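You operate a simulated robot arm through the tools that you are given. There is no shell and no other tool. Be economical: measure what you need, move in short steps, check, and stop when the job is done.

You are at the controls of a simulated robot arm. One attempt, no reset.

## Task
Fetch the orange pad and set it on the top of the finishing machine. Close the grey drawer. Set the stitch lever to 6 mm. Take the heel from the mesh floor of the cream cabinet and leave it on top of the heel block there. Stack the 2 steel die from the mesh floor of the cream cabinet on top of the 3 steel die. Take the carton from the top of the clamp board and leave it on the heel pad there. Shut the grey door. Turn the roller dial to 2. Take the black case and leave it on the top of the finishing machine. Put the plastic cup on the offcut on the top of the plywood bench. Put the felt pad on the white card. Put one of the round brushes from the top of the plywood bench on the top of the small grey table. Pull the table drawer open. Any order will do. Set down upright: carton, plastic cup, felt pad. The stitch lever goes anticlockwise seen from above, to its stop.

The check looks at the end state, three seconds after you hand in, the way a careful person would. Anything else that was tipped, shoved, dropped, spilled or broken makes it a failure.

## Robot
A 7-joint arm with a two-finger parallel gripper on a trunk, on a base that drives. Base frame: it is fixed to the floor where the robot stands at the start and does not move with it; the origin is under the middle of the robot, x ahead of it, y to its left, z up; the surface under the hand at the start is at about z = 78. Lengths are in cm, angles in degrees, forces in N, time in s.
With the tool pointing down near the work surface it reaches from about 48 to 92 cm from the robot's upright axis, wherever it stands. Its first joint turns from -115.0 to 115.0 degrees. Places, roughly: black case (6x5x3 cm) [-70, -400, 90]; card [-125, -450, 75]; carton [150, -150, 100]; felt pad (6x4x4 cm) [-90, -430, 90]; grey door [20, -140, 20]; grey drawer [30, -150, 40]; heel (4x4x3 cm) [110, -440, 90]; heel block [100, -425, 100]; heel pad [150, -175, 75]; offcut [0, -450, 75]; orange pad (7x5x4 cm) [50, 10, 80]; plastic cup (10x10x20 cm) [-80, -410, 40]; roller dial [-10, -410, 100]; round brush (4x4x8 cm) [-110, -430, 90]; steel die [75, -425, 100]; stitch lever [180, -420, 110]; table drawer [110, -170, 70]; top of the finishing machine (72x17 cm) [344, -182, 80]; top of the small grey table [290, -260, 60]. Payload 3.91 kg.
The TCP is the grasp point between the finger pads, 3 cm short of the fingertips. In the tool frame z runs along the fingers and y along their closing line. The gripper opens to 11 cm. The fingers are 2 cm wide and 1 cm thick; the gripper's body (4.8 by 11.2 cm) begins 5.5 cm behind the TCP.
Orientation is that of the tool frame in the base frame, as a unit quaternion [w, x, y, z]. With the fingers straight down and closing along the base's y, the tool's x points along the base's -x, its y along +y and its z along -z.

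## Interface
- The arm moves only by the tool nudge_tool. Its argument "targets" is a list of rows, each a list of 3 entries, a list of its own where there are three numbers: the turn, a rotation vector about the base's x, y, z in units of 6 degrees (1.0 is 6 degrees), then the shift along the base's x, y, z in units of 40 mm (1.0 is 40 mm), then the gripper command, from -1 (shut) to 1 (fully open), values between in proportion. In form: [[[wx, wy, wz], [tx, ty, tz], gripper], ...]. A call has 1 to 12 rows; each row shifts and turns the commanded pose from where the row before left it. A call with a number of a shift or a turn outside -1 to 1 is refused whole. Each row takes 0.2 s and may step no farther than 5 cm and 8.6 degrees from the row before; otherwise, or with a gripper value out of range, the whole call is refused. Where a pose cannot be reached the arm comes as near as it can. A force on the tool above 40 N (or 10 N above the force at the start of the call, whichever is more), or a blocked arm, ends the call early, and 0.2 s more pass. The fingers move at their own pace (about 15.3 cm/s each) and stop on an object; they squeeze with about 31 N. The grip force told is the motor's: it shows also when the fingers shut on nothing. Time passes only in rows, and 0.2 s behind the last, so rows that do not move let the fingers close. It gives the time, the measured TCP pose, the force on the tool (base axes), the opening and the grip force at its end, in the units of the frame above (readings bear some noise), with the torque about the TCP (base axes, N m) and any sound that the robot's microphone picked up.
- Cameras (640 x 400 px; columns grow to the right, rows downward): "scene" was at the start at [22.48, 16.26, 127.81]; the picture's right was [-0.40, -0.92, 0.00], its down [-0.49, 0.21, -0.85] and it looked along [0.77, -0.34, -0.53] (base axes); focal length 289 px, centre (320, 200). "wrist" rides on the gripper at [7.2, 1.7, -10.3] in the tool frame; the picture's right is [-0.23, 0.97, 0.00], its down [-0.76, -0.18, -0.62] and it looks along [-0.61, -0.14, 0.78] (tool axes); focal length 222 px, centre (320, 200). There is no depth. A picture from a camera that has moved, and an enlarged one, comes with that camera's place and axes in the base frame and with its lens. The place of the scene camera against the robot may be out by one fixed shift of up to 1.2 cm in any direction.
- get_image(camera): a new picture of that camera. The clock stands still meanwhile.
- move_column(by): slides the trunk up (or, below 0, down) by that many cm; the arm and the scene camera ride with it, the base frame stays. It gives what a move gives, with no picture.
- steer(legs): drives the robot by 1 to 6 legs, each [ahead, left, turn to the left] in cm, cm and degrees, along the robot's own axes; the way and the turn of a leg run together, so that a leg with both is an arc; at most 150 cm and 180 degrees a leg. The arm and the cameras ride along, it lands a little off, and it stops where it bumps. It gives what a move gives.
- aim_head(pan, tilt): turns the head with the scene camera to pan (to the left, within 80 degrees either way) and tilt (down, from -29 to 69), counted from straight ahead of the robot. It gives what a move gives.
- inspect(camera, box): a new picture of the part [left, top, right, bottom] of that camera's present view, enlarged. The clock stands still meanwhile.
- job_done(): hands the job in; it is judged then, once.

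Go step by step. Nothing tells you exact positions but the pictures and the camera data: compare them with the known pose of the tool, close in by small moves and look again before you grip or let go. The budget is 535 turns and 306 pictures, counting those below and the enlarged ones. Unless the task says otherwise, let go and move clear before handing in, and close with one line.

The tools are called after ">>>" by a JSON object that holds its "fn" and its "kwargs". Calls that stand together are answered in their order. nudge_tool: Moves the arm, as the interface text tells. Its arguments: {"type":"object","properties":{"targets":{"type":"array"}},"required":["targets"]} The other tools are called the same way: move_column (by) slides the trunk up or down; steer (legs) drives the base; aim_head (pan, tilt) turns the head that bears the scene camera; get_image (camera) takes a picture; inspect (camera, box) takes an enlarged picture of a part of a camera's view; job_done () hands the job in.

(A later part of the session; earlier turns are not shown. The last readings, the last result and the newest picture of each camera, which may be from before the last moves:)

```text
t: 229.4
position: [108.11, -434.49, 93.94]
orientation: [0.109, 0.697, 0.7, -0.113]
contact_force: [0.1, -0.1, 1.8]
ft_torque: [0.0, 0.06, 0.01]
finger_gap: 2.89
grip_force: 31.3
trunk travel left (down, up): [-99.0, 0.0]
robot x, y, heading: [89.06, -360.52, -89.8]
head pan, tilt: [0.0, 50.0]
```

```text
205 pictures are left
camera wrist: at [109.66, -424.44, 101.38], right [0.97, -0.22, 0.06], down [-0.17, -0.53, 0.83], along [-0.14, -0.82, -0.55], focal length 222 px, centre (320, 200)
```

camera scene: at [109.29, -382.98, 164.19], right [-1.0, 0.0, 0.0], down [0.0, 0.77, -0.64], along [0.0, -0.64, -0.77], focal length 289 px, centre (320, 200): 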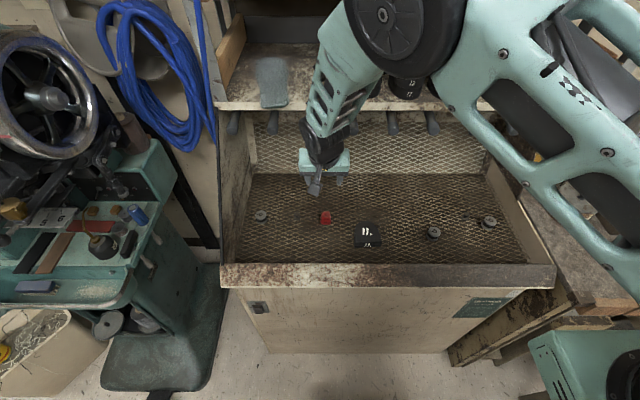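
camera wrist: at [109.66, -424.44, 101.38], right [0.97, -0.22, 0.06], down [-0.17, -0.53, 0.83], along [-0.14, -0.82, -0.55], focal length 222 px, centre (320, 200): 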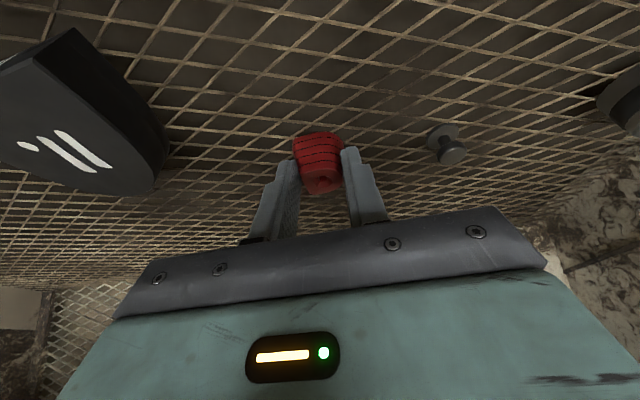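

Gripped at 2.9 cm. I lift and verify.

>>> {"fn": "nudge_tool", "kwargs": {"targets": [[[0, 0, 0], [0, 0, 0.3], -1], [[0, 0, 0], [0, 0, 0.6], -1], [[0, 0, 0], [0, 0, 0.6], -1], [[0, 0, 0], [0, 0, 0], -1]]}}

>>> {"fn": "get_image", "kwargs": {"camera": "wrist"}}

>>> {"fn": "inspect", "kwargs": {"camera": "scene", "box": [240, 130, 432, 250]}}

```text
t: 230.4
position: [108.05, -434.53, 99.83]
orientation: [0.11, 0.697, 0.699, -0.114]
contact_force: [-0.8, 0.5, 0.0]
ft_torque: [0.0, 0.02, 0.0]
finger_gap: 2.87
grip_force: 30.5
trunk travel left (down, up): [-99.0, 0.0]
robot x, y, heading: [88.52, -360.77, -89.8]
head pan, tilt: [0.0, 50.0]
```

```text
204 pictures are left
camera wrist: at [109.7, -424.43, 107.38], right [0.97, -0.22, 0.06], down [-0.17, -0.53, 0.83], along [-0.14, -0.82, -0.55], focal length 222 px, centre (320, 200)
```

wrist: 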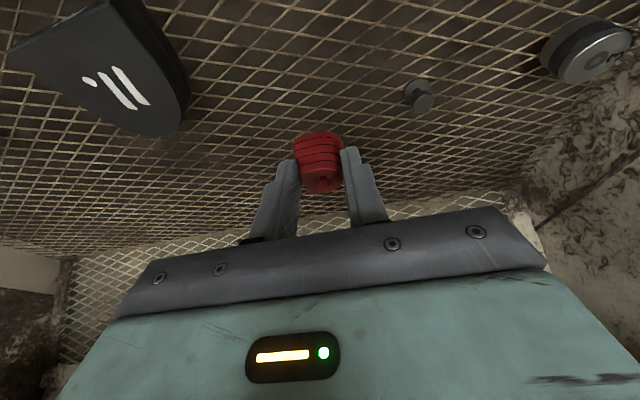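

```text
3.33 times, centred on (336, 190) of scene
camera zoom: at [109.3, -382.95, 164.2], right [-1.0, 0.0, 0.0], down [0.0, 0.77, -0.64], along [0.0, -0.64, -0.77], focal length 963 px, centre (267, 233)
```

zoom: 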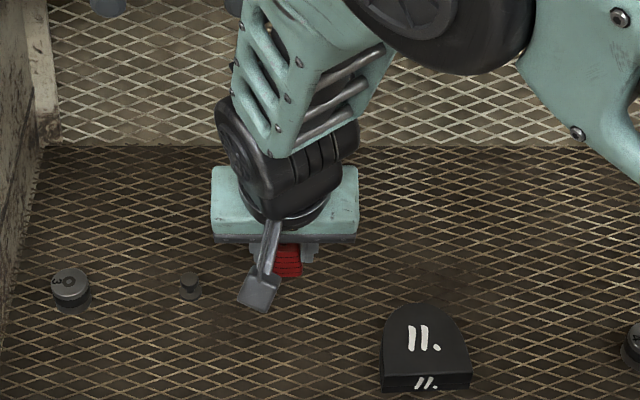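

The heel is held. I carry it over the block's middle at about [96.7, -429.3].

>>> {"fn": "nudge_tool", "kwargs": {"targets": [[[0, 0, 0], [-0.945, 0.47, 0], -1], [[0, 0, 0], [-0.945, 0.47, 0], -1], [[0, 0, 0], [-0.945, 0.47, 0], -1], [[0, 0, 0], [0, 0, -0.3], -1], [[0, 0, 0], [0, 0, 0], -1]]}}

>>> {"fn": "get_image", "kwargs": {"camera": "wrist"}}

>>> {"fn": "inspect", "kwargs": {"camera": "scene", "box": [290, 150, 450, 250]}}

```text
t: 231.6
position: [96.6, -428.82, 98.65]
orientation: [0.108, 0.698, 0.698, -0.114]
contact_force: [-0.3, 0.3, -0.3]
ft_torque: [0.03, 0.0, 0.01]
finger_gap: 2.85
grip_force: 31.1
trunk travel left (down, up): [-99.0, 0.0]
robot x, y, heading: [88.53, -360.6, -89.9]
head pan, tilt: [0.0, 50.0]
```

```text
202 pictures are left
camera wrist: at [98.33, -418.72, 106.18], right [0.97, -0.22, 0.06], down [-0.17, -0.53, 0.83], along [-0.15, -0.82, -0.55], focal length 222 px, centre (320, 200)
```

wrist: 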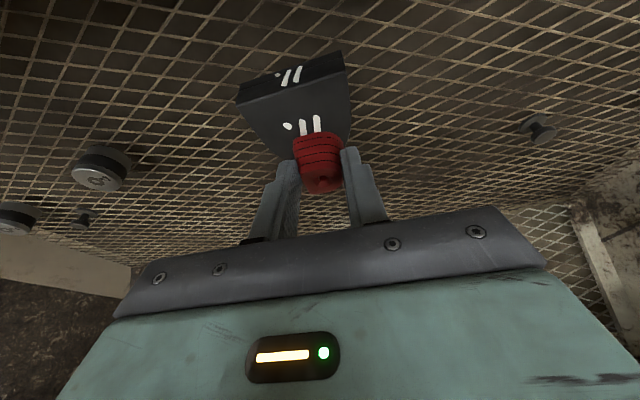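

```text
4.00 times, centred on (370, 200) of scene
camera zoom: at [109.28, -382.96, 164.2], right [-1.0, 0.0, 0.0], down [0.0, 0.77, -0.64], along [0.0, -0.64, -0.77], focal length 1156 px, centre (120, 200)
```

zoom: 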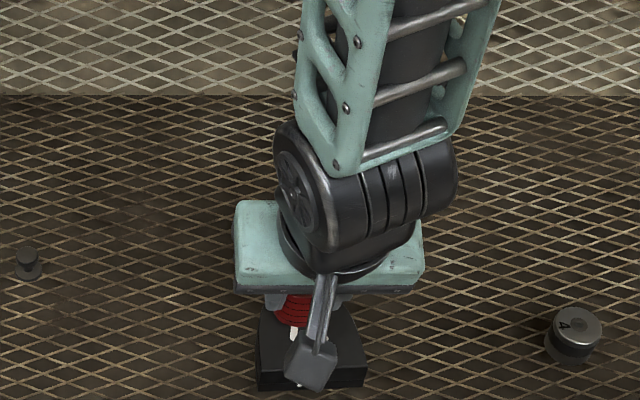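

The heel sits slightly toward the round end; I shift 0.6 cm toward the flat side and lower gently.

>>> {"fn": "nudge_tool", "kwargs": {"targets": [[[0, 0, 0], [-0.12, 0.17, 0], -1], [[0, 0, 0], [0, 0, -0.15], -1], [[0, 0, 0], [0, 0, -0.1], -1], [[0, 0, 0], [0, 0, 0], -1]]}}

>>> {"fn": "nudge_tool", "kwargs": {"targets": [[[0, 0, 0], [0, 0, -0.06], -1], [[0, 0, 0], [0, 0, 0], -1]]}}

>>> {"fn": "get_image", "kwargs": {"camera": "wrist"}}

```text
t: 232.6
position: [96.12, -428.24, 97.63]
orientation: [0.109, 0.698, 0.699, -0.113]
contact_force: [0.2, 0.1, -0.3]
ft_torque: [-0.01, -0.04, -0.02]
finger_gap: 2.87
grip_force: 31.0
trunk travel left (down, up): [-99.0, 0.0]
robot x, y, heading: [88.83, -360.59, -89.8]
head pan, tilt: [0.0, 50.0]
```

```text
t: 233.2
position: [96.24, -428.24, 97.48]
orientation: [0.109, 0.698, 0.699, -0.114]
contact_force: [-0.3, -0.5, -0.4]
ft_torque: [0.01, 0.0, 0.03]
finger_gap: 2.84
grip_force: 30.8
trunk travel left (down, up): [-99.0, 0.0]
robot x, y, heading: [88.66, -360.48, -89.5]
head pan, tilt: [0.0, 50.0]
```

```text
200 pictures are left
camera wrist: at [97.86, -418.13, 104.93], right [0.97, -0.22, 0.06], down [-0.17, -0.53, 0.83], along [-0.14, -0.82, -0.55], focal length 222 px, centre (320, 200)
```

wrist: 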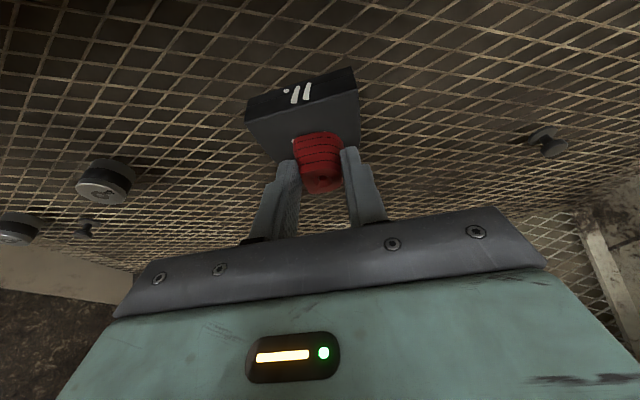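

>>> {"fn": "nudge_tool", "kwargs": {"targets": [[[0, 0, 0], [-0.05, 0, -0.06], -1], [[0, 0, 0], [0, 0, -0.05], -1], [[0, 0, 0], [0, 0, 0], -1]]}}

```text
t: 234.0
position: [95.95, -428.33, 97.06]
orientation: [0.109, 0.698, 0.698, -0.114]
contact_force: [-0.2, 0.2, 0.2]
ft_torque: [0.03, -0.01, 0.01]
finger_gap: 2.84
grip_force: 31.4
trunk travel left (down, up): [-99.0, 0.0]
robot x, y, heading: [88.56, -360.57, -89.6]
head pan, tilt: [0.0, 50.0]
```

>>> {"fn": "nudge_tool", "kwargs": {"targets": [[[0, 0, 0], [0, 0, -0.05], -1], [[0, 0, 0], [0, 0, -0.05], -1], [[0, 0, 0], [0, 0, 0], -1]]}}

>>> {"fn": "get_image", "kwargs": {"camera": "wrist"}}

```text
t: 234.8
position: [95.94, -428.21, 96.72]
orientation: [0.112, 0.697, 0.698, -0.115]
contact_force: [-2.6, 6.1, 37.4]
ft_torque: [0.01, 0.27, 0.02]
finger_gap: 2.83
grip_force: 30.9
trunk travel left (down, up): [-99.0, 0.0]
robot x, y, heading: [88.81, -360.22, -89.7]
head pan, tilt: [0.0, 50.0]
```

```text
199 pictures are left
camera wrist: at [97.69, -418.13, 104.35], right [0.97, -0.22, 0.07], down [-0.17, -0.53, 0.83], along [-0.14, -0.82, -0.55], focal length 222 px, centre (320, 200)
```

wrist: 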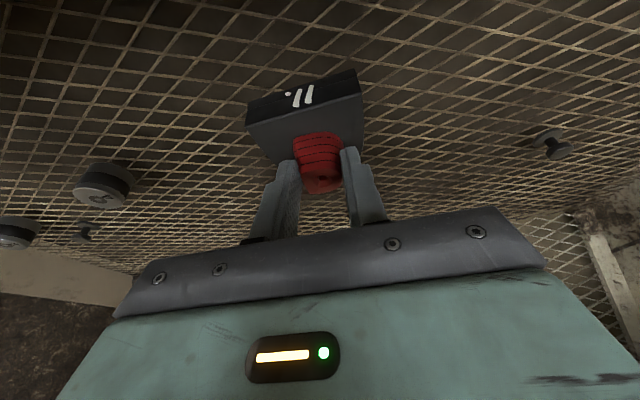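

Contact. I ease off, release and lift away.

>>> {"fn": "nudge_tool", "kwargs": {"targets": [[[0, 0, 0], [0, 0, 0.06], -1], [[0, 0, 0], [0, 0, 0], 0], [[0, 0, 0], [0, 0, 0], 0], [[0, 0, 0], [0, 0, 0.4], 0], [[0, 0, 0], [0, 0, 0.8], 0], [[0, 0, 0], [0, 0, 0.8], 0], [[0, 0, 0], [0, 0.3, 0.8], 0], [[0, 0, 0], [0, 0, 0], 0]]}}

>>> {"fn": "get_image", "kwargs": {"camera": "wrist"}}

>>> {"fn": "inspect", "kwargs": {"camera": "scene", "box": [290, 150, 450, 250]}}

```text
t: 236.6
position: [96.06, -426.98, 108.06]
orientation: [0.108, 0.699, 0.698, -0.114]
contact_force: [-0.4, -0.6, 0.8]
ft_torque: [-0.01, 0.03, 0.02]
finger_gap: 5.5
grip_force: 0.1
trunk travel left (down, up): [-99.0, 0.0]
robot x, y, heading: [88.59, -360.62, -89.8]
head pan, tilt: [0.0, 50.0]
```

```text
198 pictures are left
camera wrist: at [97.7, -416.91, 115.6], right [0.97, -0.22, 0.06], down [-0.17, -0.53, 0.83], along [-0.14, -0.82, -0.55], focal length 222 px, centre (320, 200)
```

wrist: 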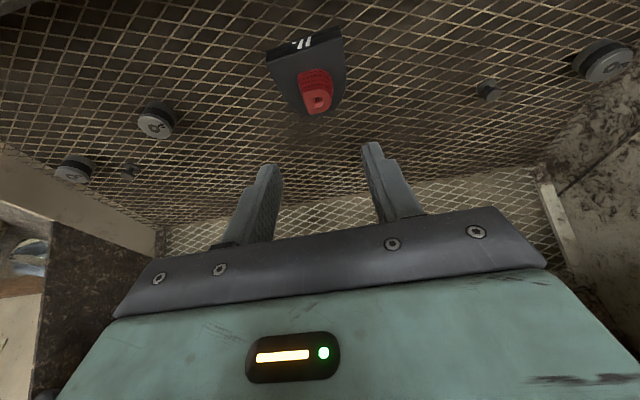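

```text
4.00 times, centred on (370, 200) of scene
camera zoom: at [109.29, -382.93, 164.2], right [-1.0, 0.0, 0.0], down [0.0, 0.77, -0.64], along [0.0, -0.64, -0.77], focal length 1156 px, centre (120, 200)
```

zoom: 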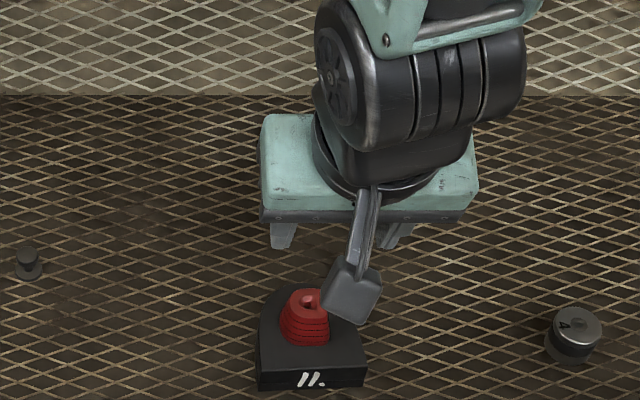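

The heel sits on the block. Now die "2": I move across at this height to above it.

>>> {"fn": "nudge_tool", "kwargs": {"targets": [[[0, 0, 0], [-0.95, 0, 0], 0], [[0, 0, 0], [-0.95, 0, 0], 0], [[0, 0, 0], [-0.95, 0, 0], 0], [[0, 0, 0], [-0.95, 0, 0], 0], [[0, 0, 0], [-0.95, 0, 0], 0], [[0, 0, 0], [-0.95, 0, 0], 0], [[0, 0, 0], [-0.95, 0, 0], 0], [[0, 0, 0], [-0.95, 0, 0], 0], [[0, 0, 0], [-0.95, -0.2, 0], 0], [[0, 0, 0], [-0.4, -0.4, 0], 0], [[0, 0, 0], [0, -0.4, 0], 0], [[0, 0, 0], [0, 0, 0], 0]]}}

>>> {"fn": "get_image", "kwargs": {"camera": "wrist"}}

>>> {"fn": "get_image", "kwargs": {"camera": "scene"}}

```text
t: 239.2
position: [60.16, -430.9, 108.02]
orientation: [0.109, 0.698, 0.699, -0.114]
contact_force: [-0.1, -0.7, 0.2]
ft_torque: [-0.01, 0.04, 0.02]
finger_gap: 5.5
grip_force: 0.1
trunk travel left (down, up): [-99.0, 0.0]
robot x, y, heading: [88.17, -360.79, -89.8]
head pan, tilt: [0.0, 50.0]
```

```text
196 pictures are left
camera wrist: at [61.85, -420.98, 115.55], right [0.97, -0.22, 0.06], down [-0.17, -0.53, 0.83], along [-0.14, -0.82, -0.55], focal length 222 px, centre (320, 200)
```

wrist: 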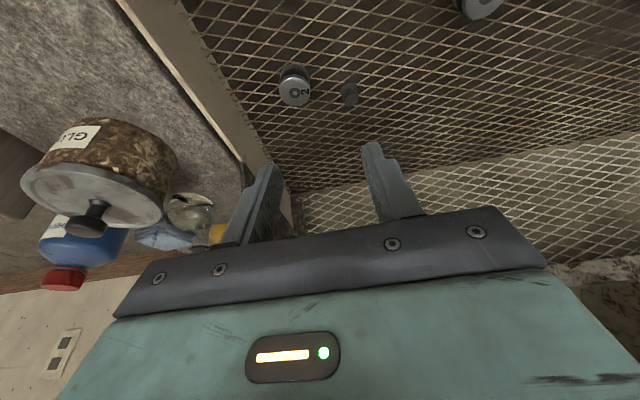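

```text
195 pictures are left
camera scene: at [109.28, -382.96, 164.2], right [-1.0, 0.0, 0.0], down [0.0, 0.77, -0.64], along [0.0, -0.64, -0.77], focal length 289 px, centre (320, 200)
```

scene: 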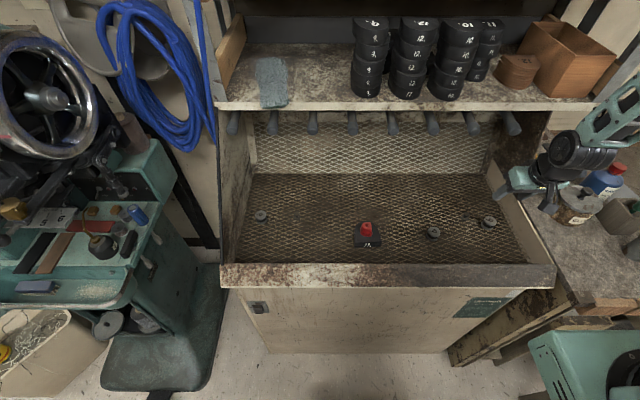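

>>> {"fn": "inspect", "kwargs": {"camera": "wrist", "box": [230, 40, 390, 140]}}

```text
4.00 times, centred on (310, 90) of wrist
camera zoom: at [61.85, -420.98, 115.55], right [0.97, -0.22, 0.06], down [-0.17, -0.53, 0.83], along [-0.14, -0.82, -0.55], focal length 888 px, centre (360, 640)
```

zoom: 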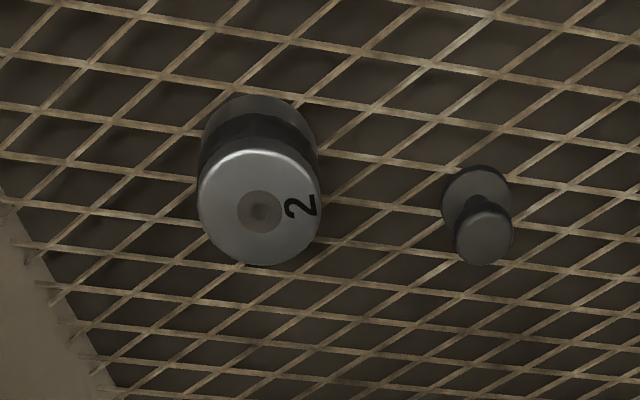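

Die 2 middle is [57.9, -433.6], top ≈ 93. I go down around it and grip.

>>> {"fn": "nudge_tool", "kwargs": {"targets": [[[0, 0, 0], [-0.56, -0.49, 0], 0], [[0, 0, 0], [0, 0, -1], 0], [[0, 0, 0], [0, 0, -1], 0], [[0, 0, 0], [0, 0, -0.8], 0], [[0, 0, 0], [0, 0, -0.5], 0], [[0, 0, 0], [0, 0, -0.25], 0], [[0, 0, 0], [0, 0, 0], 0]]}}

>>> {"fn": "get_image", "kwargs": {"camera": "wrist"}}

```text
t: 240.8
position: [58.04, -432.84, 93.94]
orientation: [0.11, 0.697, 0.699, -0.114]
contact_force: [0.9, 0.7, 0.2]
ft_torque: [0.01, -0.02, 0.01]
finger_gap: 5.49
grip_force: 0.1
trunk travel left (down, up): [-99.0, 0.0]
robot x, y, heading: [88.62, -360.36, -89.6]
head pan, tilt: [0.0, 50.0]
```

```text
193 pictures are left
camera wrist: at [59.68, -422.89, 101.35], right [0.97, -0.22, 0.06], down [-0.17, -0.53, 0.83], along [-0.14, -0.82, -0.55], focal length 222 px, centre (320, 200)
```

wrist: 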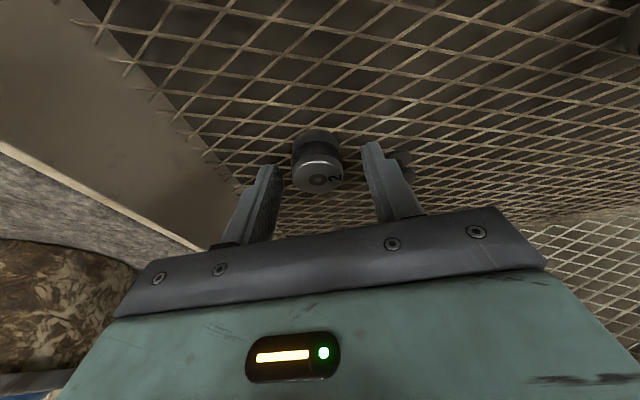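

Well placed. I close and lift.

>>> {"fn": "nudge_tool", "kwargs": {"targets": [[[0, 0, 0], [0, 0, 0], -1], [[0, 0, 0], [0, 0, 0], -1], [[0, 0, 0], [0, 0, 0], -1], [[0, 0, 0], [0, 0, 0.4], -1], [[0, 0, 0], [0, 0, 0.8], -1], [[0, 0, 0], [0, 0, 0.8], -1], [[0, 0, 0], [0, 0.3, 0.6], -1], [[0, 0, 0], [0, 0, 0], -1]]}}

>>> {"fn": "get_image", "kwargs": {"camera": "wrist"}}

```text
t: 242.6
position: [58.05, -431.78, 104.23]
orientation: [0.109, 0.698, 0.699, -0.114]
contact_force: [0.7, 0.4, -1.7]
ft_torque: [0.04, -0.02, 0.02]
finger_gap: 3.28
grip_force: 30.8
trunk travel left (down, up): [-99.0, 0.0]
robot x, y, heading: [88.51, -360.59, -89.5]
head pan, tilt: [0.0, 50.0]
```

```text
192 pictures are left
camera wrist: at [59.7, -421.63, 111.74], right [0.97, -0.22, 0.06], down [-0.17, -0.53, 0.83], along [-0.14, -0.82, -0.55], focal length 222 px, centre (320, 200)
```

wrist: 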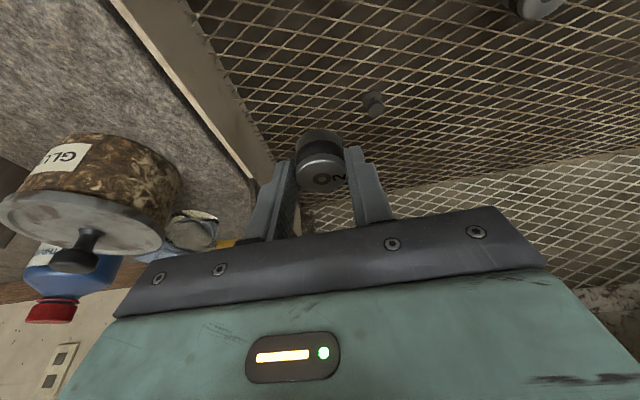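

Held. I carry it left to die "3".

>>> {"fn": "nudge_tool", "kwargs": {"targets": [[[0, 0, 0], [0.8, 0.1, 0.5], -1], [[0, 0, 0], [1, 0, 0.1], -1], [[0, 0, 0], [1, 0, 0], -1], [[0, 0, 0], [1, 0, 0], -1], [[0, 0, 0], [1, 0, 0], -1], [[0, 0, 0], [1, 0, 0], -1], [[0, 0, 0], [1, 0, 0], -1], [[0, 0, 0], [1, 0, 0], -1], [[0, 0, 0], [1, 0, 0], -1], [[0, 0, 0], [1, 0, 0], -1], [[0, 0, 0], [1, 0, 0], -1], [[0, 0, 0], [1, 0, 0], -1]]}}

>>> {"fn": "nudge_tool", "kwargs": {"targets": [[[0, 0, 0], [1, 0, 0], -1], [[0, 0, 0], [1, 0, 0], -1], [[0, 0, 0], [1, 0, 0], -1], [[0, 0, 0], [1, -0.1, 0], -1], [[0, 0, 0], [0.8, -0.3, 0], -1], [[0, 0, 0], [0, 0, 0], -1]]}}

>>> {"fn": "get_image", "kwargs": {"camera": "wrist"}}

>>> {"fn": "get_image", "kwargs": {"camera": "scene"}}

```text
t: 245.2
position: [105.11, -431.41, 106.54]
orientation: [0.11, 0.698, 0.698, -0.114]
contact_force: [-0.8, -0.5, -1.5]
ft_torque: [0.04, 0.01, 0.0]
finger_gap: 3.31
grip_force: 31.5
trunk travel left (down, up): [-99.0, 0.0]
robot x, y, heading: [88.9, -360.49, -89.8]
head pan, tilt: [0.0, 50.0]
```

```text
t: 246.6
position: [124.38, -432.95, 106.56]
orientation: [0.109, 0.698, 0.699, -0.113]
contact_force: [-0.5, 0.2, -2.4]
ft_torque: [-0.01, 0.02, -0.01]
finger_gap: 3.29
grip_force: 30.8
trunk travel left (down, up): [-99.0, 0.0]
robot x, y, heading: [88.93, -360.42, -90.1]
head pan, tilt: [0.0, 50.0]
```

```text
191 pictures are left
camera wrist: at [126.16, -422.9, 114.12], right [0.97, -0.22, 0.06], down [-0.17, -0.53, 0.83], along [-0.15, -0.82, -0.55], focal length 222 px, centre (320, 200)
```

wrist: 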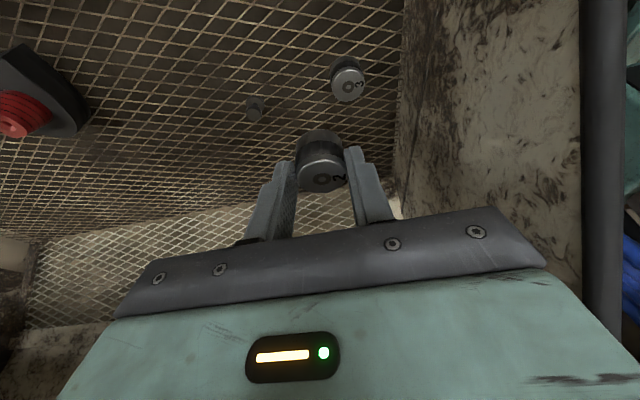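

```text
190 pictures are left
camera scene: at [109.31, -382.97, 164.19], right [-1.0, 0.0, 0.0], down [0.0, 0.77, -0.64], along [0.0, -0.64, -0.77], focal length 289 px, centre (320, 200)
```

scene: 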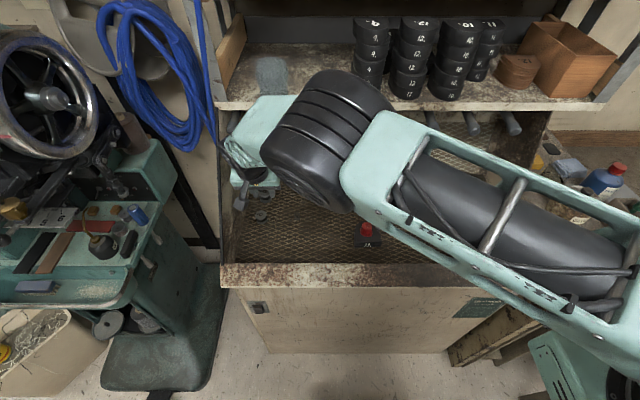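

>>> {"fn": "inspect", "kwargs": {"camera": "wrist", "box": [240, 40, 400, 140]}}

```text
4.00 times, centred on (320, 90) of wrist
camera zoom: at [126.16, -422.9, 114.12], right [0.97, -0.22, 0.06], down [-0.17, -0.53, 0.83], along [-0.15, -0.82, -0.55], focal length 888 px, centre (320, 640)
```

zoom: 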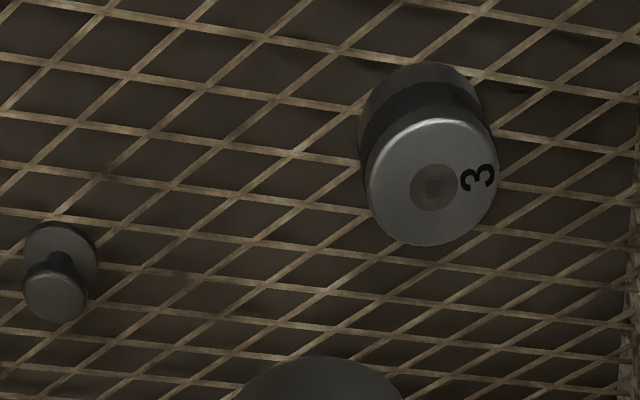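

Die 3 is at about [127.6, -435.7]. I move over it and lower to just above, then check.

>>> {"fn": "nudge_tool", "kwargs": {"targets": [[[0, 0, 0], [0.82, -0.46, 0], -1], [[0, 0, 0], [0, 0, -0.8], -1], [[0, 0, 0], [0, 0, -0.7], -1], [[0, 0, 0], [0, 0, -0.4], -1], [[0, 0, 0], [0, 0, 0], -1]]}}

>>> {"fn": "inspect", "kwargs": {"camera": "wrist", "box": [240, 100, 400, 200]}}

>>> {"fn": "inspect", "kwargs": {"camera": "scene", "box": [210, 160, 338, 240]}}

```text
t: 247.8
position: [127.65, -434.79, 99.03]
orientation: [0.109, 0.698, 0.698, -0.114]
contact_force: [0.0, -0.9, -2.2]
ft_torque: [0.03, -0.02, 0.02]
finger_gap: 3.3
grip_force: 30.7
trunk travel left (down, up): [-99.0, 0.0]
robot x, y, heading: [88.76, -360.54, -89.7]
head pan, tilt: [0.0, 50.0]
```

```text
4.00 times, centred on (320, 150) of wrist
camera zoom: at [129.34, -424.78, 106.54], right [0.97, -0.22, 0.06], down [-0.17, -0.53, 0.83], along [-0.15, -0.82, -0.55], focal length 888 px, centre (320, 400)
```

zoom: 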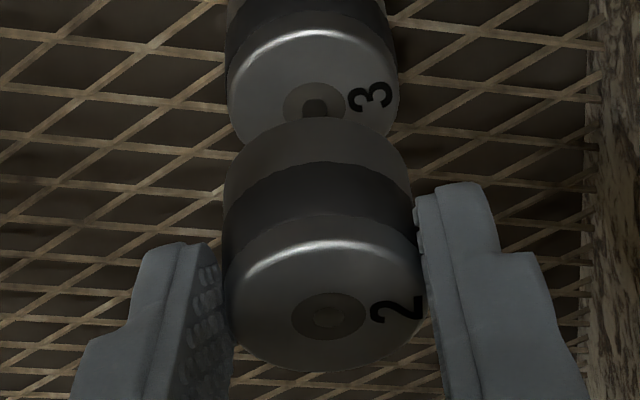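

```text
5.00 times, centred on (274, 200) of scene
camera zoom: at [109.3, -382.98, 164.19], right [-1.0, 0.0, 0.0], down [0.0, 0.77, -0.64], along [0.0, -0.64, -0.77], focal length 1445 px, centre (550, 200)
```

zoom: 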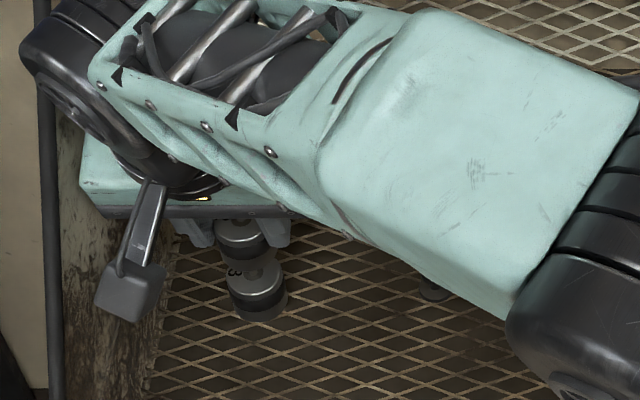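

Alignment agrees within 2 mm. I lower onto die 3.

>>> {"fn": "nudge_tool", "kwargs": {"targets": [[[0, 0, 0], [0.02, 0.04, -0.3], -1], [[0, 0, 0], [0, 0, -0.2], -1], [[0, 0, 0], [0, 0, 0], -1]]}}

>>> {"fn": "nudge_tool", "kwargs": {"targets": [[[0, 0, 0], [0, 0, -0.05], -1], [[0, 0, 0], [0, 0, -0.04], -1], [[0, 0, 0], [0, 0, 0], -1]]}}

>>> {"fn": "inspect", "kwargs": {"camera": "wrist", "box": [240, 100, 400, 200]}}

```text
t: 248.6
position: [127.36, -434.19, 97.04]
orientation: [0.108, 0.698, 0.698, -0.114]
contact_force: [0.3, 0.1, -1.9]
ft_torque: [0.03, 0.02, 0.0]
finger_gap: 3.28
grip_force: 31.2
out of reach, approached as far as the arm can: row 1
trunk travel left (down, up): [-99.0, 0.0]
robot x, y, heading: [88.69, -360.4, -89.6]
head pan, tilt: [0.0, 50.0]
```

```text
t: 249.4
position: [127.31, -434.07, 96.91]
orientation: [0.109, 0.698, 0.699, -0.114]
contact_force: [0.2, -0.2, -1.1]
ft_torque: [0.03, 0.01, 0.0]
finger_gap: 3.3
grip_force: 31.0
out of reach, approached as far as the arm can: row 1
trunk travel left (down, up): [-99.0, 0.0]
robot x, y, heading: [88.53, -360.22, -89.9]
head pan, tilt: [0.0, 50.0]
```

```text
4.00 times, centred on (320, 150) of wrist
camera zoom: at [129.01, -424.03, 104.41], right [0.97, -0.22, 0.06], down [-0.17, -0.53, 0.83], along [-0.14, -0.82, -0.55], focal length 888 px, centre (320, 400)
```

zoom: 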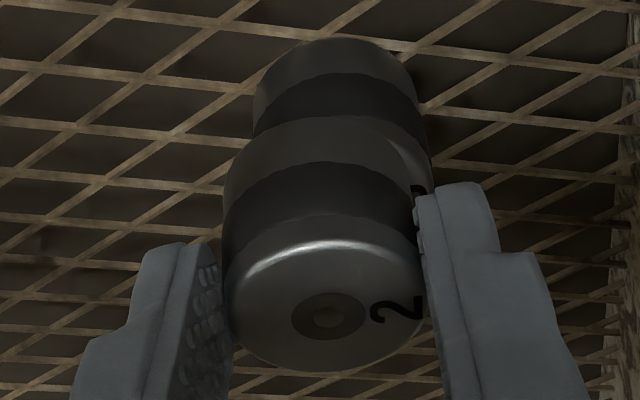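

The arm is at its reach limit here. I lift, shift the tool back, and reposition the base 12 cm left and 6 cm ahead.

>>> {"fn": "nudge_tool", "kwargs": {"targets": [[[0, 0, 0], [0, 0, 0.5], -1], [[0, 0, 0], [0, 0, 0.6], -1], [[0, 0, 0], [-1, 0.4, 0.2], -1], [[0, 0, 0], [-1, 0.5, 0], -1], [[0, 0, 0], [-1, 0.5, 0], -1], [[0, 0, 0], [0, 0, 0], -1]]}}

>>> {"fn": "steer", "kwargs": {"legs": [[6, 12, 0]]}}

>>> {"fn": "inspect", "kwargs": {"camera": "wrist", "box": [200, 40, 440, 190]}}

```text
t: 250.8
position: [115.25, -428.41, 101.99]
orientation: [0.109, 0.698, 0.698, -0.113]
contact_force: [-0.8, 0.1, -1.4]
ft_torque: [-0.01, -0.03, -0.04]
finger_gap: 3.28
grip_force: 31.2
trunk travel left (down, up): [-99.0, 0.0]
robot x, y, heading: [88.4, -360.6, -90.0]
head pan, tilt: [0.0, 50.0]
```

```text
t: 252.1
position: [127.29, -434.34, 101.94]
orientation: [0.108, 0.698, 0.698, -0.114]
contact_force: [-0.5, 0.0, -1.8]
ft_torque: [0.02, -0.02, 0.04]
finger_gap: 3.29
grip_force: 31.0
trunk travel left (down, up): [-99.0, 0.0]
robot x, y, heading: [100.72, -366.66, -89.3]
head pan, tilt: [0.0, 50.0]
```

```text
2.67 times, centred on (320, 115) of wrist
camera zoom: at [129.03, -424.33, 109.53], right [0.97, -0.22, 0.06], down [-0.17, -0.53, 0.83], along [-0.15, -0.82, -0.55], focal length 592 px, centre (320, 427)
```

zoom: 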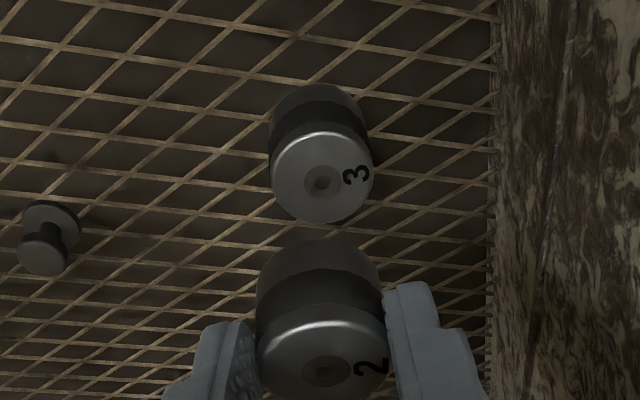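

>>> {"fn": "nudge_tool", "kwargs": {"targets": [[[0, 0, 0], [0.09, -0.14, -0.3], -1], [[0, 0, 0], [0, 0, -0.5], -1], [[0, 0, 0], [0, 0, -0.2], -1], [[0, 0, 0], [0, 0, 0], -1]]}}

>>> {"fn": "inspect", "kwargs": {"camera": "wrist", "box": [240, 100, 400, 200]}}

```text
t: 253.1
position: [127.63, -435.14, 98.05]
orientation: [0.109, 0.698, 0.698, -0.114]
contact_force: [-0.2, -0.1, -1.6]
ft_torque: [0.01, 0.01, 0.04]
finger_gap: 3.29
grip_force: 30.9
trunk travel left (down, up): [-99.0, 0.0]
robot x, y, heading: [101.06, -366.67, -89.8]
head pan, tilt: [0.0, 50.0]
```

```text
4.00 times, centred on (320, 150) of wrist
camera zoom: at [129.4, -424.95, 105.51], right [0.97, -0.22, 0.06], down [-0.17, -0.53, 0.83], along [-0.15, -0.82, -0.55], focal length 888 px, centre (320, 400)
```

zoom: 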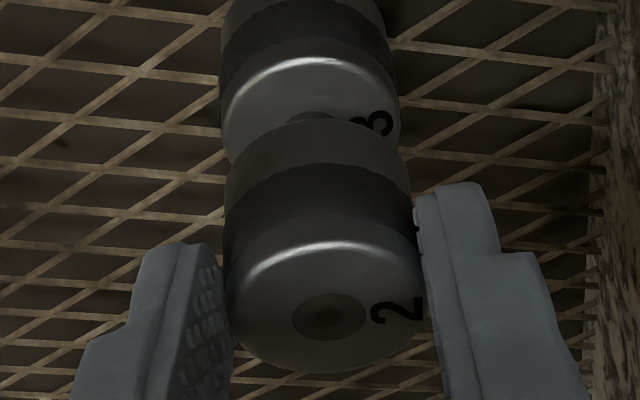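

>>> {"fn": "nudge_tool", "kwargs": {"targets": [[[0, 0, 0], [0, 0.03, -0.25], -1], [[0, 0, 0], [0, 0, -0.08], -1], [[0, 0, 0], [0, 0, 0], -1]]}}

>>> {"fn": "nudge_tool", "kwargs": {"targets": [[[0, 0, 0], [0, 0, -0.05], -1], [[0, 0, 0], [0, 0, 0], -1]]}}

>>> {"fn": "inspect", "kwargs": {"camera": "wrist", "box": [240, 100, 400, 200]}}

```text
t: 253.9
position: [127.65, -434.91, 96.91]
orientation: [0.111, 0.698, 0.698, -0.114]
contact_force: [-3.7, 2.4, 17.0]
ft_torque: [-0.06, 0.11, -0.04]
finger_gap: 3.3
grip_force: 30.2
trunk travel left (down, up): [-99.0, 0.0]
robot x, y, heading: [100.53, -366.31, -89.9]
head pan, tilt: [0.0, 50.0]
```

```text
t: 254.5
position: [127.74, -434.93, 96.67]
orientation: [0.111, 0.698, 0.699, -0.114]
contact_force: [-1.8, -0.2, 27.8]
ft_torque: [-0.41, 0.05, 0.0]
finger_gap: 3.34
grip_force: 30.7
trunk travel left (down, up): [-99.0, 0.0]
robot x, y, heading: [100.54, -366.18, -89.9]
head pan, tilt: [0.0, 50.0]
```

```text
4.00 times, centred on (320, 150) of wrist
camera zoom: at [129.41, -424.8, 104.18], right [0.97, -0.22, 0.07], down [-0.17, -0.53, 0.83], along [-0.14, -0.82, -0.55], focal length 888 px, centre (320, 400)
```

zoom: 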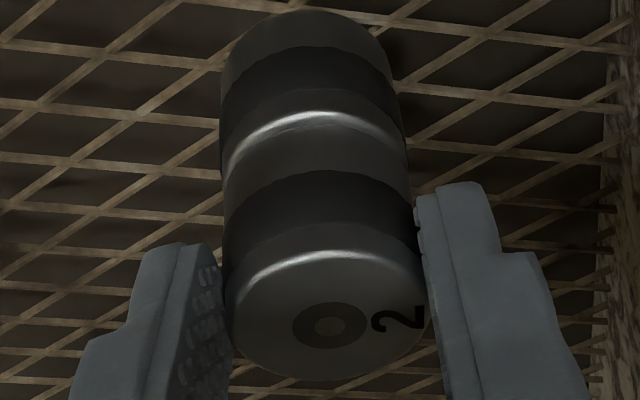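

Stacked with only a few mm offset. I ease off, release and rise.

>>> {"fn": "nudge_tool", "kwargs": {"targets": [[[0, 0, 0], [0, 0, 0.08], -1], [[0, 0, 0], [0, 0, 0], -0.2], [[0, 0, 0], [0, 0, 0], -0.1], [[0, 0, 0], [0, 0, 0.4], -0.1], [[0, 0, 0], [0, 0.1, 0.8], -0.1], [[0, 0, 0], [0, 0.3, 0.8], -0.1], [[0, 0, 0], [-0.3, 0.8, 0.5], -0.1], [[0, 0, 0], [-0.4, 0.8, 0.3], -0.1], [[0, 0, 0], [0, 0, 0], -0.1]]}}

>>> {"fn": "get_image", "kwargs": {"camera": "wrist"}}

>>> {"fn": "get_image", "kwargs": {"camera": "scene"}}

```text
t: 256.5
position: [124.91, -426.8, 108.01]
orientation: [0.109, 0.698, 0.698, -0.114]
contact_force: [0.2, 0.0, -0.4]
ft_torque: [0.01, -0.01, -0.01]
finger_gap: 4.94
grip_force: 0.1
trunk travel left (down, up): [-99.0, 0.0]
robot x, y, heading: [100.65, -366.52, -89.9]
head pan, tilt: [0.0, 50.0]
```

```text
182 pictures are left
camera wrist: at [126.63, -416.67, 115.58], right [0.97, -0.22, 0.06], down [-0.17, -0.53, 0.83], along [-0.15, -0.82, -0.55], focal length 222 px, centre (320, 200)
```

wrist: 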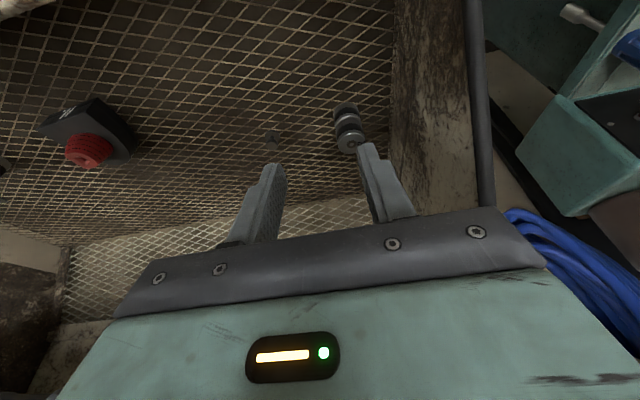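

```text
181 pictures are left
camera scene: at [121.34, -388.87, 164.2], right [-1.0, 0.0, 0.0], down [0.0, 0.77, -0.64], along [0.0, -0.64, -0.77], focal length 289 px, centre (320, 200)
```

scene: 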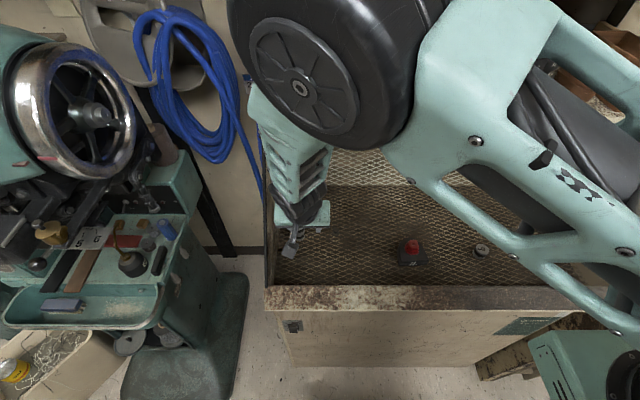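

Dies are stacked. I zoom at the stitching machine where a small numbered scale shows.

>>> {"fn": "inspect", "kwargs": {"camera": "scene", "box": [0, 150, 240, 340]}}

>>> {"fn": "nudge_tool", "kwargs": {"targets": [[[0, 0, 0], [0, 0.9, 0.3], -0.1], [[0, 0, 0], [0, 0.9, 0.3], -0.1], [[1, 0, 0], [0, 0, 0], -0.1], [[1, 0, 0], [0, 0, 0], -0.1], [[1, 0, 0], [0, 0, 0.3], -0.1], [[0, 0, 0], [0, 0, 0], -0.1]]}}

>>> {"fn": "steer", "kwargs": {"legs": [[-35, 0, 0]]}}

```text
2.11 times, centred on (120, 245) of scene
camera zoom: at [121.34, -388.87, 164.2], right [-1.0, 0.0, 0.0], down [0.0, 0.77, -0.64], along [0.0, -0.64, -0.77], focal length 608 px, centre (741, 105)
```

zoom: 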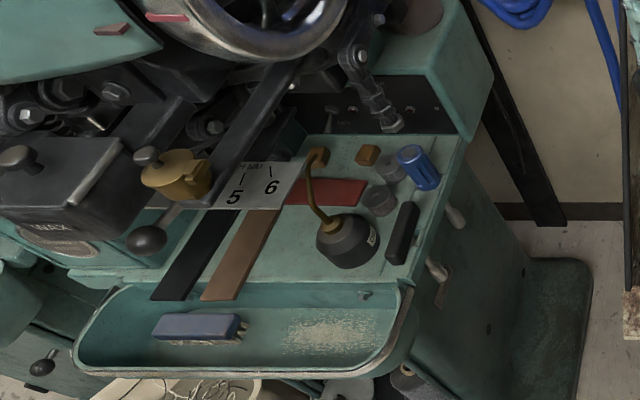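

```text
t: 257.9
position: [125.01, -419.59, 111.64]
orientation: [-0.003, 0.707, 0.707, -0.002]
contact_force: [-0.4, 0.0, 0.0]
ft_torque: [-0.01, 0.02, 0.03]
finger_gap: 4.96
grip_force: 0.2
trunk travel left (down, up): [-99.0, 0.0]
robot x, y, heading: [100.69, -366.67, -89.9]
head pan, tilt: [0.0, 50.0]
```

```text
t: 260.2
position: [124.9, -384.53, 111.67]
orientation: [-0.002, 0.706, 0.708, -0.003]
contact_force: [0.1, 0.3, 0.4]
ft_torque: [-0.02, -0.01, 0.0]
finger_gap: 4.96
grip_force: 0.1
trunk travel left (down, up): [-99.0, 0.0]
robot x, y, heading: [100.51, -330.96, -89.7]
head pan, tilt: [0.0, 50.0]
```

The machine has an MM plate with 5 and 6 and a ball-knob lever; 6 is at its right end. I back off a bit, shift left in front of it and look.

>>> {"fn": "steer", "kwargs": {"legs": [[-20, 0, 0], [0, 60, 0]]}}

>>> {"fn": "aim_head", "kwargs": {"pan": 0, "tilt": 30}}

>>> {"fn": "get_image", "kwargs": {"camera": "scene"}}

```text
t: 264.8
position: [184.76, -364.35, 111.55]
orientation: [-0.002, 0.707, 0.707, -0.004]
contact_force: [0.1, 0.6, 0.2]
ft_torque: [0.0, 0.0, -0.01]
finger_gap: 4.96
grip_force: 0.1
trunk travel left (down, up): [-99.0, 0.0]
robot x, y, heading: [160.47, -311.16, -89.9]
head pan, tilt: [0.0, 50.0]
```

```text
t: 265.6
position: [184.76, -364.4, 111.61]
orientation: [-0.002, 0.707, 0.707, -0.003]
contact_force: [-1.0, -0.4, -0.3]
ft_torque: [0.04, 0.01, -0.02]
finger_gap: 4.96
grip_force: 0.1
trunk travel left (down, up): [-99.0, 0.0]
robot x, y, heading: [160.67, -311.18, -90.1]
head pan, tilt: [0.0, 30.0]
```

```text
179 pictures are left
camera scene: at [181.29, -335.0, 167.14], right [-1.0, 0.0, 0.0], down [0.0, 0.5, -0.87], along [0.0, -0.87, -0.5], focal length 289 px, centre (320, 200)
```

scene: 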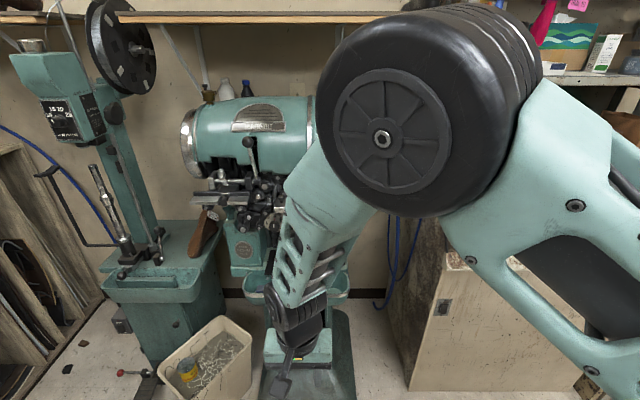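

The elbow blocks the view. I lower the trunk, raise the tool and swing it to the right.

>>> {"fn": "nudge_tool", "kwargs": {"targets": [[[0, 0, 0], [-0.9, 0.2, 0.3], -0.1], [[0, 0, 0], [-0.9, 0.2, 0.3], -0.1], [[0, 0, 0], [-0.9, 0.1, 0.3], -0.1], [[0, 0, 0], [-0.9, 0, 0.3], -0.1], [[0, 0, 0], [-0.9, 0, 0.3], -0.1], [[0, 0, 0], [-0.9, 0, 0.3], -0.1], [[0, 0, 0], [-0.9, 0, 0.3], -0.1], [[0, 0, 0], [-0.9, 0, 0.3], -0.1], [[0, 0, 0], [-0.9, 0, 0.3], -0.1]]}}

>>> {"fn": "move_column", "kwargs": {"by": -25}}

>>> {"fn": "get_image", "kwargs": {"camera": "scene"}}

```text
t: 267.6
position: [152.29, -362.4, 122.49]
orientation: [-0.002, 0.707, 0.707, -0.003]
contact_force: [0.2, -0.1, -0.5]
ft_torque: [0.02, 0.02, -0.02]
finger_gap: 4.92
grip_force: 0.0
trunk travel left (down, up): [-99.0, 0.0]
robot x, y, heading: [160.45, -311.01, -89.6]
head pan, tilt: [0.0, 30.0]
```

```text
t: 270.2
position: [152.32, -362.4, 97.36]
orientation: [-0.002, 0.707, 0.707, -0.003]
contact_force: [-0.3, -0.1, 0.9]
ft_torque: [0.04, -0.01, -0.03]
finger_gap: 4.96
grip_force: 0.1
trunk travel left (down, up): [-74.0, 25.0]
robot x, y, heading: [160.84, -311.19, -89.9]
head pan, tilt: [0.0, 30.0]
```

```text
178 pictures are left
camera scene: at [181.29, -335.0, 142.15], right [-1.0, 0.0, 0.0], down [0.0, 0.5, -0.87], along [0.0, -0.87, -0.5], focal length 289 px, centre (320, 200)
```

scene: 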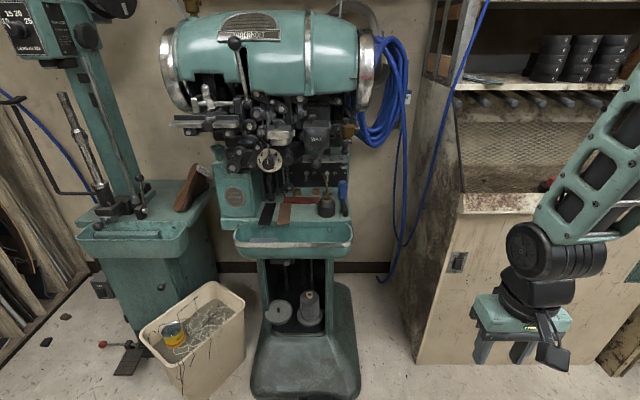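

>>> {"fn": "inspect", "kwargs": {"camera": "scene", "box": [170, 20, 394, 160]}}

>>> {"fn": "inspect", "kwargs": {"camera": "scene", "box": [220, 110, 380, 230]}}

```text
2.86 times, centred on (282, 90) of scene
camera zoom: at [181.29, -335.0, 142.15], right [-1.0, 0.0, 0.0], down [0.0, 0.5, -0.87], along [0.0, -0.87, -0.5], focal length 826 px, centre (429, 514)
```

zoom: 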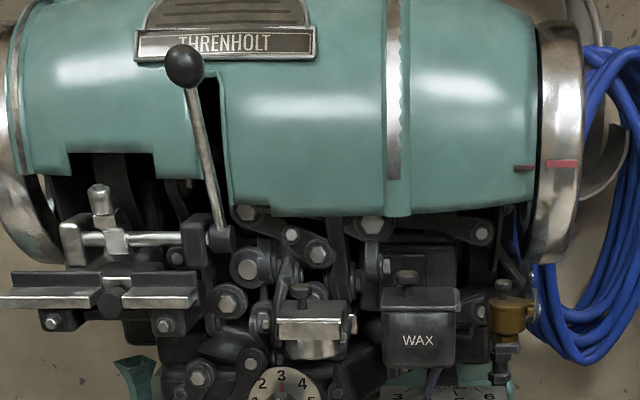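

```text
3.33 times, centred on (300, 170) of scene
camera zoom: at [181.29, -335.0, 142.15], right [-1.0, 0.0, 0.0], down [0.0, 0.5, -0.87], along [0.0, -0.87, -0.5], focal length 963 px, centre (387, 300)
```

zoom: 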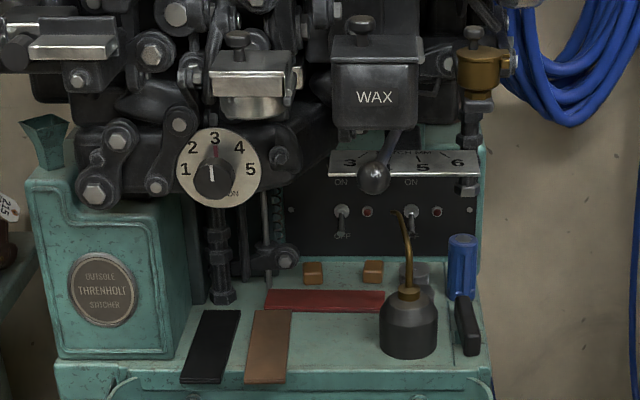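

The lever's ball knob is at about [183, -418.5, 107], just under the WAX box front, pointing near 3–4 on a 3–6 scale. I'll come from the front with a forward-tilted tool, straddle the ball and swing it toward -x. First tilt away from the machine.

>>> {"fn": "move_column", "kwargs": {"by": -15}}

>>> {"fn": "nudge_tool", "kwargs": {"targets": [[[-1, 0, 0], [0.4, 0, 0.3], 0], [[-1, 0, 0], [0.4, 0, 0.4], 0], [[-1, 0, 0], [0.6, 0, 0.5], 0], [[-1, 0, 0], [0.8, 0, 0.5], 0], [[-1, 0, 0], [0.8, 0, 0.5], 0], [[-1, 0, 0], [0.8, 0, 0.5], 0], [[-1, 0, 0], [0.8, 0, 0.5], 0], [[-1, 0, 0], [0.8, 0, 0.5], 0], [[-1, 0, 0], [0.8, 0, 0.5], 0], [[-1, 0, 0], [0.8, 0, 0.5], 0], [[0, 0, 0], [0.8, 0, 0.5], 0], [[0, 0, 0], [0, 0, 0], 0]]}}

>>> {"fn": "get_image", "kwargs": {"camera": "scene"}}

>>> {"fn": "get_image", "kwargs": {"camera": "wrist"}}

```text
t: 271.9
position: [152.34, -362.41, 82.37]
orientation: [-0.002, 0.707, 0.707, -0.003]
contact_force: [0.1, 0.2, -0.6]
ft_torque: [0.04, -0.03, -0.02]
finger_gap: 4.94
grip_force: 0.1
trunk travel left (down, up): [-59.0, 40.0]
robot x, y, heading: [160.8, -310.81, -89.9]
head pan, tilt: [0.0, 30.0]
```

```text
t: 274.5
position: [184.5, -365.13, 103.82]
orientation: [0.352, 0.613, 0.611, -0.356]
contact_force: [-0.1, -0.3, -0.3]
ft_torque: [0.0, -0.03, -0.02]
finger_gap: 5.5
grip_force: 0.1
out of reach, approached as far as the arm can: row 1, 2, 3, 7
trunk travel left (down, up): [-59.0, 40.0]
robot x, y, heading: [161.05, -311.24, -89.7]
head pan, tilt: [0.0, 30.0]
```

```text
175 pictures are left
camera scene: at [181.29, -335.0, 127.15], right [-1.0, 0.0, 0.0], down [0.0, 0.5, -0.87], along [0.0, -0.87, -0.5], focal length 289 px, centre (320, 200)
```

scene: 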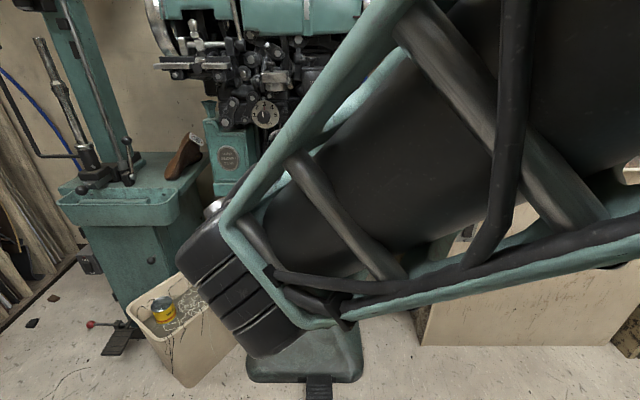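

```text
174 pictures are left
camera wrist: at [186.19, -352.62, 102.6], right [0.97, -0.12, 0.19], down [-0.17, 0.16, 0.97], along [-0.15, -0.98, 0.14], focal length 222 px, centre (320, 200)
```

wrist: 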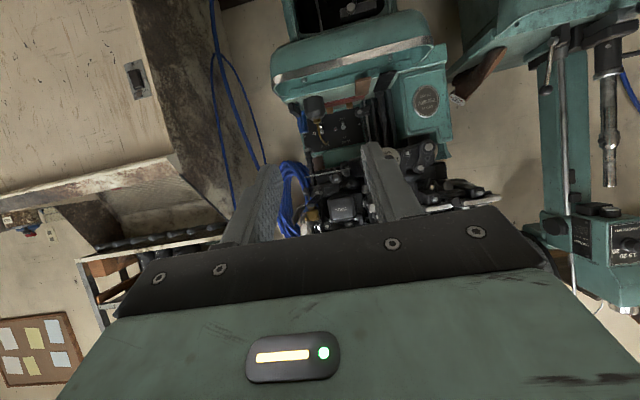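

The tool is now tilted 60° toward the machine. I drive 26 cm ahead and look through the wrist camera.

>>> {"fn": "steer", "kwargs": {"legs": [[26, 0, 0]]}}

>>> {"fn": "get_image", "kwargs": {"camera": "wrist"}}

>>> {"fn": "inspect", "kwargs": {"camera": "wrist", "box": [240, 60, 432, 240]}}

```text
t: 276.4
position: [184.33, -391.41, 103.84]
orientation: [0.352, 0.614, 0.61, -0.356]
contact_force: [-0.4, 0.1, -0.4]
ft_torque: [-0.02, -0.02, 0.0]
finger_gap: 5.5
grip_force: 0.0
trunk travel left (down, up): [-59.0, 40.0]
robot x, y, heading: [160.35, -337.2, -89.9]
head pan, tilt: [0.0, 30.0]
```

```text
173 pictures are left
camera wrist: at [186.08, -378.81, 102.57], right [0.97, -0.12, 0.19], down [-0.17, 0.16, 0.97], along [-0.15, -0.98, 0.14], focal length 222 px, centre (320, 200)
```

wrist: 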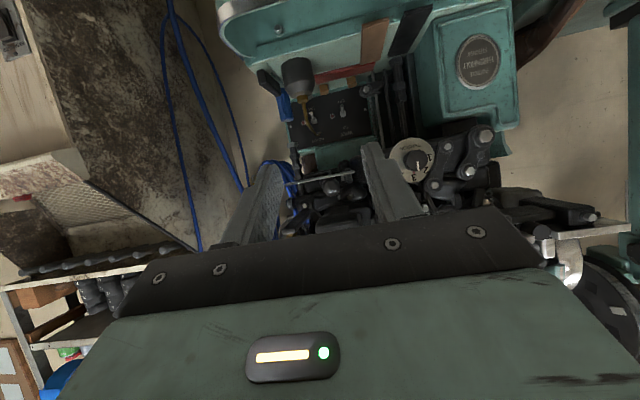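

```text
2.22 times, centred on (336, 150) of wrist
camera zoom: at [186.08, -378.81, 102.57], right [0.97, -0.12, 0.19], down [-0.17, 0.16, 0.97], along [-0.15, -0.98, 0.14], focal length 494 px, centre (284, 311)
```

zoom: 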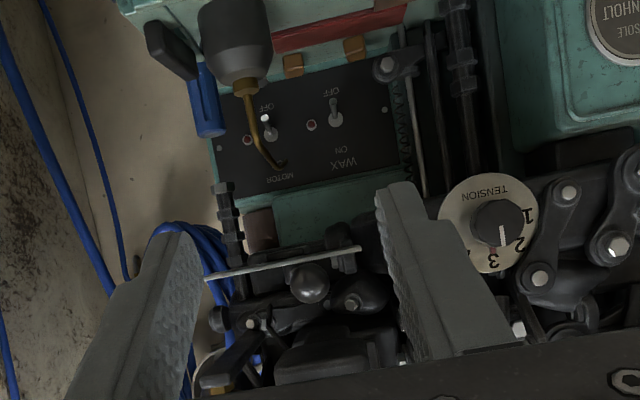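

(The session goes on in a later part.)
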